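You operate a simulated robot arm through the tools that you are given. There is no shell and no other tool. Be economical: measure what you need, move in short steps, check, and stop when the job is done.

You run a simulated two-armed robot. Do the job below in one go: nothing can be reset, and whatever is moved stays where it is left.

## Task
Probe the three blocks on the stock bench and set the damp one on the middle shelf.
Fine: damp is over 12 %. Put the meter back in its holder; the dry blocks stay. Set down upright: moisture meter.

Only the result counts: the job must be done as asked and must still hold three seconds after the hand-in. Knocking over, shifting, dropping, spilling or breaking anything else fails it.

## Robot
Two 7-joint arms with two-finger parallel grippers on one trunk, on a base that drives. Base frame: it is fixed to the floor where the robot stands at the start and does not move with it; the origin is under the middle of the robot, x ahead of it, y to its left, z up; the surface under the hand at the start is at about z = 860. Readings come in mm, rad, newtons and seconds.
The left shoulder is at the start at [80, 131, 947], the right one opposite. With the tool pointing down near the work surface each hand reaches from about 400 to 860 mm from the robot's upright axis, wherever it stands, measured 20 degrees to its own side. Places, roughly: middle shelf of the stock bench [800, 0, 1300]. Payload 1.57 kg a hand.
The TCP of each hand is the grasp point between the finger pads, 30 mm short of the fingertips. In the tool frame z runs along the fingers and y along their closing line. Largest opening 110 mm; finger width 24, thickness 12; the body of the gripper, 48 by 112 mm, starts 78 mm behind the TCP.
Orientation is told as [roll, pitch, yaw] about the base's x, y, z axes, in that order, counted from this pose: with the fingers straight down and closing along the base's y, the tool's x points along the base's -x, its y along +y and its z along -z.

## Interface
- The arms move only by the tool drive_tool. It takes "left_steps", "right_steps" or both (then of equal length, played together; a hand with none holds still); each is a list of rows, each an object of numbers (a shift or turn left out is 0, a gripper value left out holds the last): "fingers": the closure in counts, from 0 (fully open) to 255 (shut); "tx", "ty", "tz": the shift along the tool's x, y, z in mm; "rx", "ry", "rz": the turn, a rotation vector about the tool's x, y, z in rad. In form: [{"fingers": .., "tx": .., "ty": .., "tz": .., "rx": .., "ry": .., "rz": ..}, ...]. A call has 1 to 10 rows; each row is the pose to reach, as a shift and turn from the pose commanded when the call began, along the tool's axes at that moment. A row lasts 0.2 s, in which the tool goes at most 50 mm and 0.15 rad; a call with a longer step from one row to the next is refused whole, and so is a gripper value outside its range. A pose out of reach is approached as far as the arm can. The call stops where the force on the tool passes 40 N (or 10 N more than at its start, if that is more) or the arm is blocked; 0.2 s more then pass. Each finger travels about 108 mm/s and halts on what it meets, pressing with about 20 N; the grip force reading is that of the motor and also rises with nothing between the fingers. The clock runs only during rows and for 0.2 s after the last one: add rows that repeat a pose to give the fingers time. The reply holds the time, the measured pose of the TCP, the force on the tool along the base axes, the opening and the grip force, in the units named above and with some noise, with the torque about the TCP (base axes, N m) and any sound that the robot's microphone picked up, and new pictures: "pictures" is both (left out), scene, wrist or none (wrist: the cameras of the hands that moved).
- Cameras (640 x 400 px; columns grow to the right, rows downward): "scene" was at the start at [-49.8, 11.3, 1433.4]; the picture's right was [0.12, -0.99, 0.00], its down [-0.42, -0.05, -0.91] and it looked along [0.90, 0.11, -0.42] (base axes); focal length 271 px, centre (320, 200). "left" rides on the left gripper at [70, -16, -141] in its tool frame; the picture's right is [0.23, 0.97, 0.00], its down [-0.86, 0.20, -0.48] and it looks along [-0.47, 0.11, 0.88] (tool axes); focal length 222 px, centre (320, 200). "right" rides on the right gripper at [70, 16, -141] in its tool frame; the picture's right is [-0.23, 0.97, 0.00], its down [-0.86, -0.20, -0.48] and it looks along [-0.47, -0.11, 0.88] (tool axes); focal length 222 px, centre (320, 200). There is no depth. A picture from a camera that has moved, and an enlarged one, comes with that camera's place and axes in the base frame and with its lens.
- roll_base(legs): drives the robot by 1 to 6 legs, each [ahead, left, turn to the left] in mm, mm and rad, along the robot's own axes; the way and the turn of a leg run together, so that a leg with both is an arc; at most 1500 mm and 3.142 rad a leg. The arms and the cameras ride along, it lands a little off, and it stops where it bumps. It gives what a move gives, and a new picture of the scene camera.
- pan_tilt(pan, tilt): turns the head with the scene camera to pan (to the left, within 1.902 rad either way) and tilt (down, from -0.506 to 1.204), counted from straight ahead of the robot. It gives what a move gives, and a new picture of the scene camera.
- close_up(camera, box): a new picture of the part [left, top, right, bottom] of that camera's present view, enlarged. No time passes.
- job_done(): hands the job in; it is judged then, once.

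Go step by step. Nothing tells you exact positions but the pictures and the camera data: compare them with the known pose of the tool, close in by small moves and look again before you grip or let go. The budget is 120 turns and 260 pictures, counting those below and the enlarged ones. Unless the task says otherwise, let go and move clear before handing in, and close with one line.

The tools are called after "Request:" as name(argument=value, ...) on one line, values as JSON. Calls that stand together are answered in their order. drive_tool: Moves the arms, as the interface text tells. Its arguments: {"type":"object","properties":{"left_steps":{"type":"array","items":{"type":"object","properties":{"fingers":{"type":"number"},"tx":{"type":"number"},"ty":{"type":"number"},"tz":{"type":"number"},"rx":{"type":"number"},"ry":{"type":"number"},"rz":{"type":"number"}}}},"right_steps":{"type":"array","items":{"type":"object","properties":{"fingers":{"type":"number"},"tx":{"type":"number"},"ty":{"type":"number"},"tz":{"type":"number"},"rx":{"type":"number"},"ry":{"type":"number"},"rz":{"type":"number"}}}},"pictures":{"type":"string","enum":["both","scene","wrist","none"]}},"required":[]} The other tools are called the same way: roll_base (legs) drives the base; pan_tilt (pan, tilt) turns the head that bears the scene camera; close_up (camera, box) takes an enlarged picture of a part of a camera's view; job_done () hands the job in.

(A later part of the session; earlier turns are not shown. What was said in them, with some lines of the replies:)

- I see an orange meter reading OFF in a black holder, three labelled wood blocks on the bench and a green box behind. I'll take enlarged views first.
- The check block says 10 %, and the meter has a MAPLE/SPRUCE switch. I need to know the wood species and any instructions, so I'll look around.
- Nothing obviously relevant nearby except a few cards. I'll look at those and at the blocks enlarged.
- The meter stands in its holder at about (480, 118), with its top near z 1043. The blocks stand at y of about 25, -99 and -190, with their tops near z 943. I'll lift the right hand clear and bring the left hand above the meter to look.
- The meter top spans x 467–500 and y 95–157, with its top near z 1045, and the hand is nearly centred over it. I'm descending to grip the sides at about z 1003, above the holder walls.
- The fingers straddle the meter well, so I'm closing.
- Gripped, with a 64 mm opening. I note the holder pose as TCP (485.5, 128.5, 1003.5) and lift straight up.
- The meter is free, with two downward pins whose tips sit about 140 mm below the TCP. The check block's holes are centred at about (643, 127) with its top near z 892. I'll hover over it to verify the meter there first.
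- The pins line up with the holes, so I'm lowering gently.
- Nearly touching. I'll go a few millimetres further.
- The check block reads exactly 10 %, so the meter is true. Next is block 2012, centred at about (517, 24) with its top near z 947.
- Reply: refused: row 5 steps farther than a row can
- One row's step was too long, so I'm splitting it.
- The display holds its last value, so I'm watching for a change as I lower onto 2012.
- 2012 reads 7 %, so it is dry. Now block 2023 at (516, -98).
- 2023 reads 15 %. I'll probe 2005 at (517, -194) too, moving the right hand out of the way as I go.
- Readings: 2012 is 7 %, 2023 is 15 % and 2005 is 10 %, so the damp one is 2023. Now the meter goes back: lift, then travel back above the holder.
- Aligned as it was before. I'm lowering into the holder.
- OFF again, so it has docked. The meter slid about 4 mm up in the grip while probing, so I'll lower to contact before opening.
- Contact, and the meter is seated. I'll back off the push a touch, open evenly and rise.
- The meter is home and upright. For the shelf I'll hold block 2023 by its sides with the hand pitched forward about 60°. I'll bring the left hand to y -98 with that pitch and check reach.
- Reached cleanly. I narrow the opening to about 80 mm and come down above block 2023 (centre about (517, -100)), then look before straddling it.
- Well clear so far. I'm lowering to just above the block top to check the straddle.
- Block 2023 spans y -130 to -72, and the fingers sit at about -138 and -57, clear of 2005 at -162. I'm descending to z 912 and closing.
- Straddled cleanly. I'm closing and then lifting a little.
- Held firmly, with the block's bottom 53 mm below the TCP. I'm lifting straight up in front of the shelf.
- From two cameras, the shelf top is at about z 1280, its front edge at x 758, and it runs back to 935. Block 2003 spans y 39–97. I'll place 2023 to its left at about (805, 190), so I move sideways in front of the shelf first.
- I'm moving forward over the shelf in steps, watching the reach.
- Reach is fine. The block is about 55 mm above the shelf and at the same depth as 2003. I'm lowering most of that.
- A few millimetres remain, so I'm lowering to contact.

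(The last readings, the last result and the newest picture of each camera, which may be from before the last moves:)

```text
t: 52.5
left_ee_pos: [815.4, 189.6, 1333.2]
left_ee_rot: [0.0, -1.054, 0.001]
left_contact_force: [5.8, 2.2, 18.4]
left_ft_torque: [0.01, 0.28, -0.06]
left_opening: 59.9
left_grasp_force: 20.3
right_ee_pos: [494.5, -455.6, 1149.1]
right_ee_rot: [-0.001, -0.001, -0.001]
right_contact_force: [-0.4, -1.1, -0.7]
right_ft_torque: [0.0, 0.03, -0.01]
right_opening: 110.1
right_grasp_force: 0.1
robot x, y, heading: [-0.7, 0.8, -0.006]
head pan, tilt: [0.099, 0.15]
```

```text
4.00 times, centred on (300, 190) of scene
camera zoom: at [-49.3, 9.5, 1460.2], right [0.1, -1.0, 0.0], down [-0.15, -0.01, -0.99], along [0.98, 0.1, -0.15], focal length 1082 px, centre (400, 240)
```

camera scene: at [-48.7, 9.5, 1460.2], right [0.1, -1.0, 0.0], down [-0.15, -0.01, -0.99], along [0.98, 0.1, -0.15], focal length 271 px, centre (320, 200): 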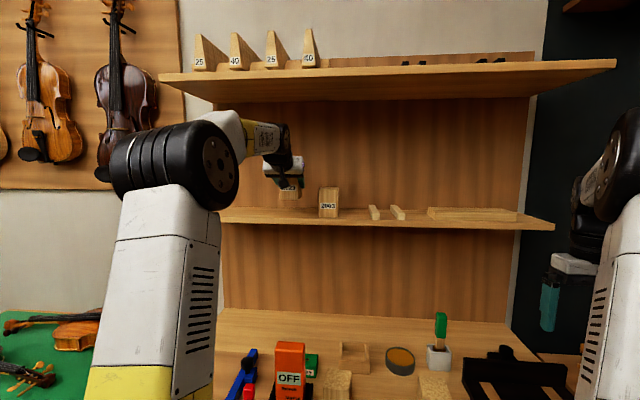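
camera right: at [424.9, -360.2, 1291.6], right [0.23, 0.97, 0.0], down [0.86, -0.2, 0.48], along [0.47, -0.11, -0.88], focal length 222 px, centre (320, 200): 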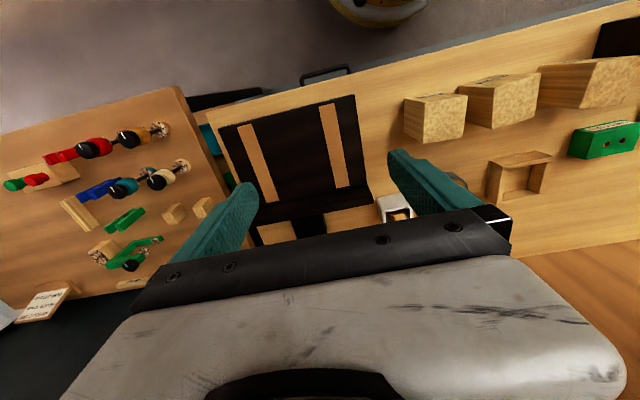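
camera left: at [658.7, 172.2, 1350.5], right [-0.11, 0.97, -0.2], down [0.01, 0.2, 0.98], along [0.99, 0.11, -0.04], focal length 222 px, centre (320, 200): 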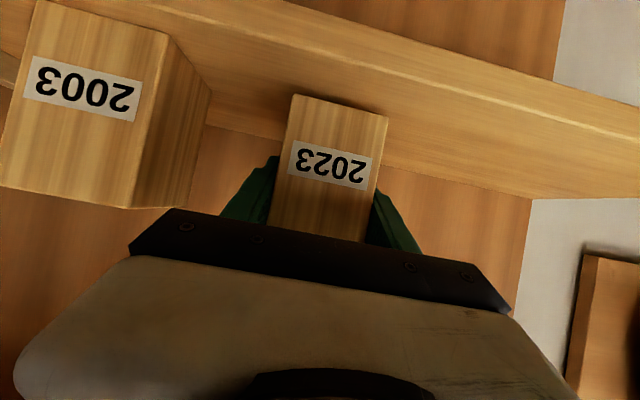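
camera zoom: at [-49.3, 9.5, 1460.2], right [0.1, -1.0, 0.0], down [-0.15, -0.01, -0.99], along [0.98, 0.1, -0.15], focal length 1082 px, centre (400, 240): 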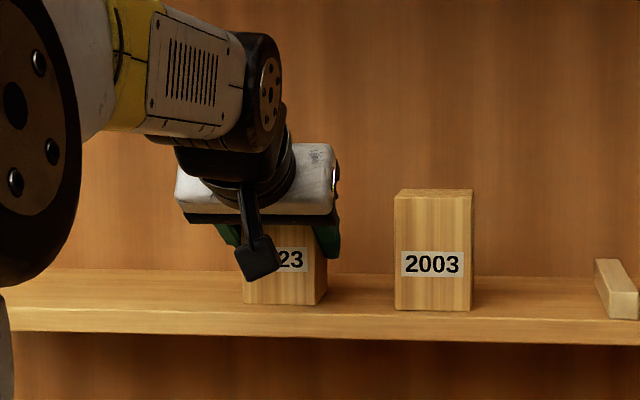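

The block is resting on the shelf. I'm easing the pressure, opening and backing straight out.

Request:
drive_tool(left_steps=[{"tx": -1.3, "tz": -0.7}, {"tx": -1.3, "tz": -0.7, "fingers": 120}, {"tx": -1.3, "tz": -0.7, "fingers": 40}, {"tx": -1.3, "tz": -0.7, "fingers": 40}, {"tx": -1.3, "tz": -30}, {"tx": -1.3, "tz": -75}, {"tx": -1.3, "tz": -120}, {"tx": -1.3, "tz": -165}, {"tx": -1.3, "tz": -210}], pictures="both")

Request:
close_up(camera="scene", box=[190, 140, 430, 250])

```text
t: 54.5
left_ee_pos: [631.8, 188.6, 1436.2]
left_ee_rot: [0.0, -1.045, -0.002]
left_contact_force: [-1.5, 0.2, -0.8]
left_ft_torque: [0.0, 0.03, 0.0]
left_opening: 92.7
left_grasp_force: 0.0
right_ee_pos: [494.5, -456.2, 1148.9]
right_ee_rot: [0.0, -0.001, 0.0]
right_contact_force: [0.1, -0.1, 0.1]
right_ft_torque: [0.03, 0.04, -0.02]
right_opening: 109.8
right_grasp_force: 0.0
robot x, y, heading: [3.7, -0.4, 0.001]
head pan, tilt: [0.099, 0.15]
camera scene: at [-48.5, 9.6, 1460.2], right [0.1, -1.0, 0.0], down [-0.15, -0.01, -0.99], along [0.98, 0.1, -0.15], focal length 271 px, centre (320, 200)
camera left: at [476.3, 172.5, 1445.3], right [-0.11, 0.97, -0.2], down [0.01, 0.2, 0.98], along [0.99, 0.11, -0.04], focal length 222 px, centre (320, 200)
```

scene: 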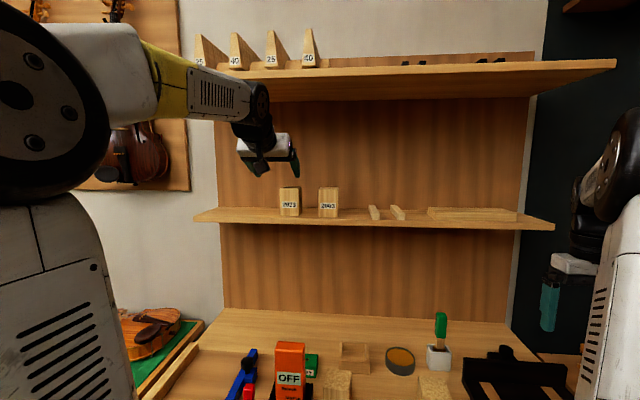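
left: 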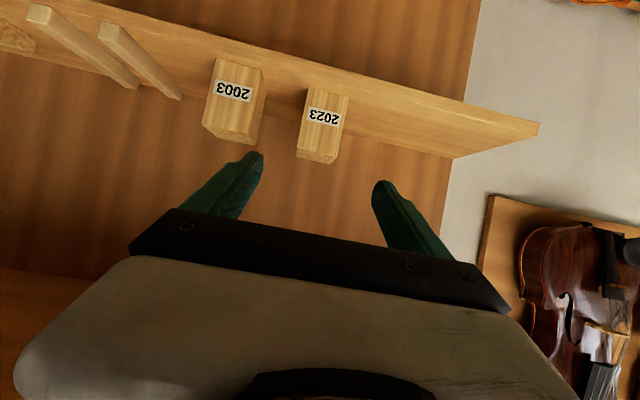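

```text
2.67 times, centred on (310, 195) of scene
camera zoom: at [-48.5, 9.6, 1460.2], right [0.1, -1.0, 0.0], down [-0.15, -0.01, -0.99], along [0.98, 0.1, -0.15], focal length 722 px, centre (347, 213)
```

zoom: 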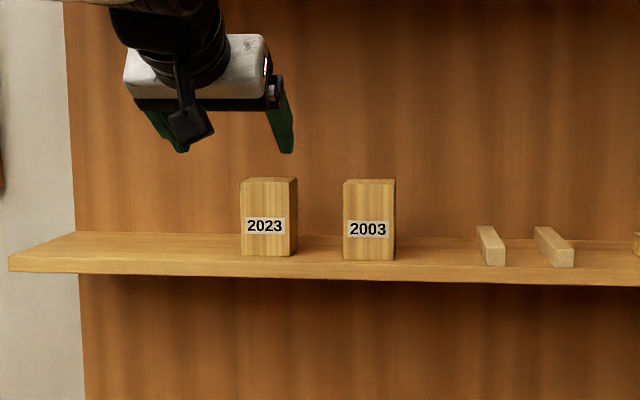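

Block 2023 stands upright on the shelf and the hand is clear. One last look at the bench before handing in.

Request:
pan_tilt(pan=0.0, tilt=0.55)

Request:
close_up(camera="scene", box=[190, 160, 450, 320])

```text
t: 55.4
left_ee_pos: [633.1, 189.1, 1436.4]
left_ee_rot: [0.0, -1.049, -0.001]
left_contact_force: [-0.1, -0.5, 0.1]
left_ft_torque: [0.0, 0.01, -0.01]
left_opening: 92.5
left_grasp_force: 0.1
right_ee_pos: [494.4, -454.9, 1149.3]
right_ee_rot: [0.0, -0.001, 0.0]
right_contact_force: [0.4, -0.7, 1.0]
right_ft_torque: [-0.01, 0.01, 0.04]
right_opening: 110.3
right_grasp_force: 0.1
robot x, y, heading: [-0.3, -0.9, -0.0]
head pan, tilt: [0.0, 0.55]
camera scene: at [-51.5, 0.4, 1423.3], right [0.0, -1.0, 0.0], down [-0.52, 0.0, -0.85], along [0.85, 0.0, -0.52], focal length 271 px, centre (320, 200)
```

scene: 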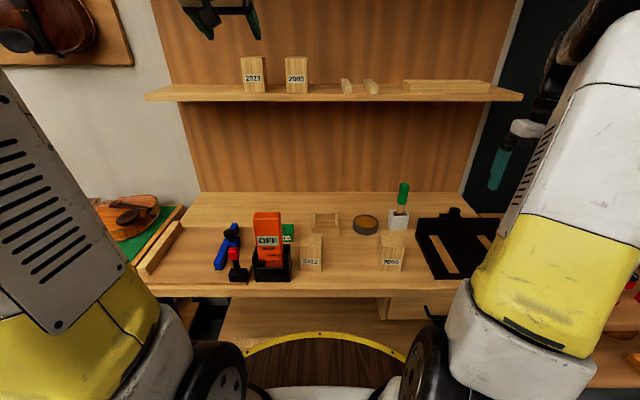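

```text
2.46 times, centred on (320, 240) of scene
camera zoom: at [-51.5, 0.4, 1423.3], right [0.0, -1.0, 0.0], down [-0.52, 0.0, -0.85], along [0.85, 0.0, -0.52], focal length 666 px, centre (320, 102)
```

zoom: 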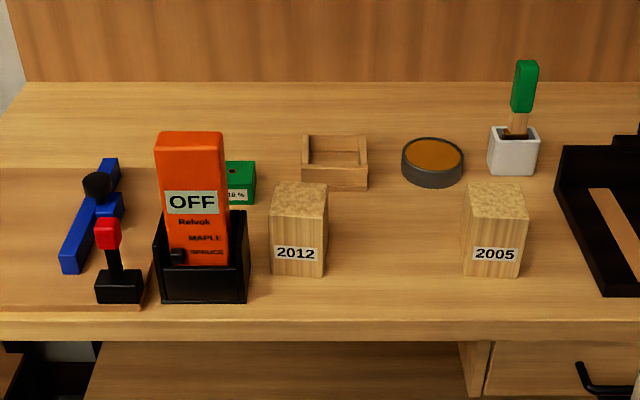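

Everything is in place: the meter is upright in its holder, 2012 and 2005 are untouched, and 2023 is on the middle shelf.

Request:
job_done()

```text
The job is handed in.
```

Block 2023 read 15 %, so it was the damp one and now stands on the middle shelf; 2012 (7 %) and 2005 (10 %) stayed on the bench, and the meter is upright in its holder.
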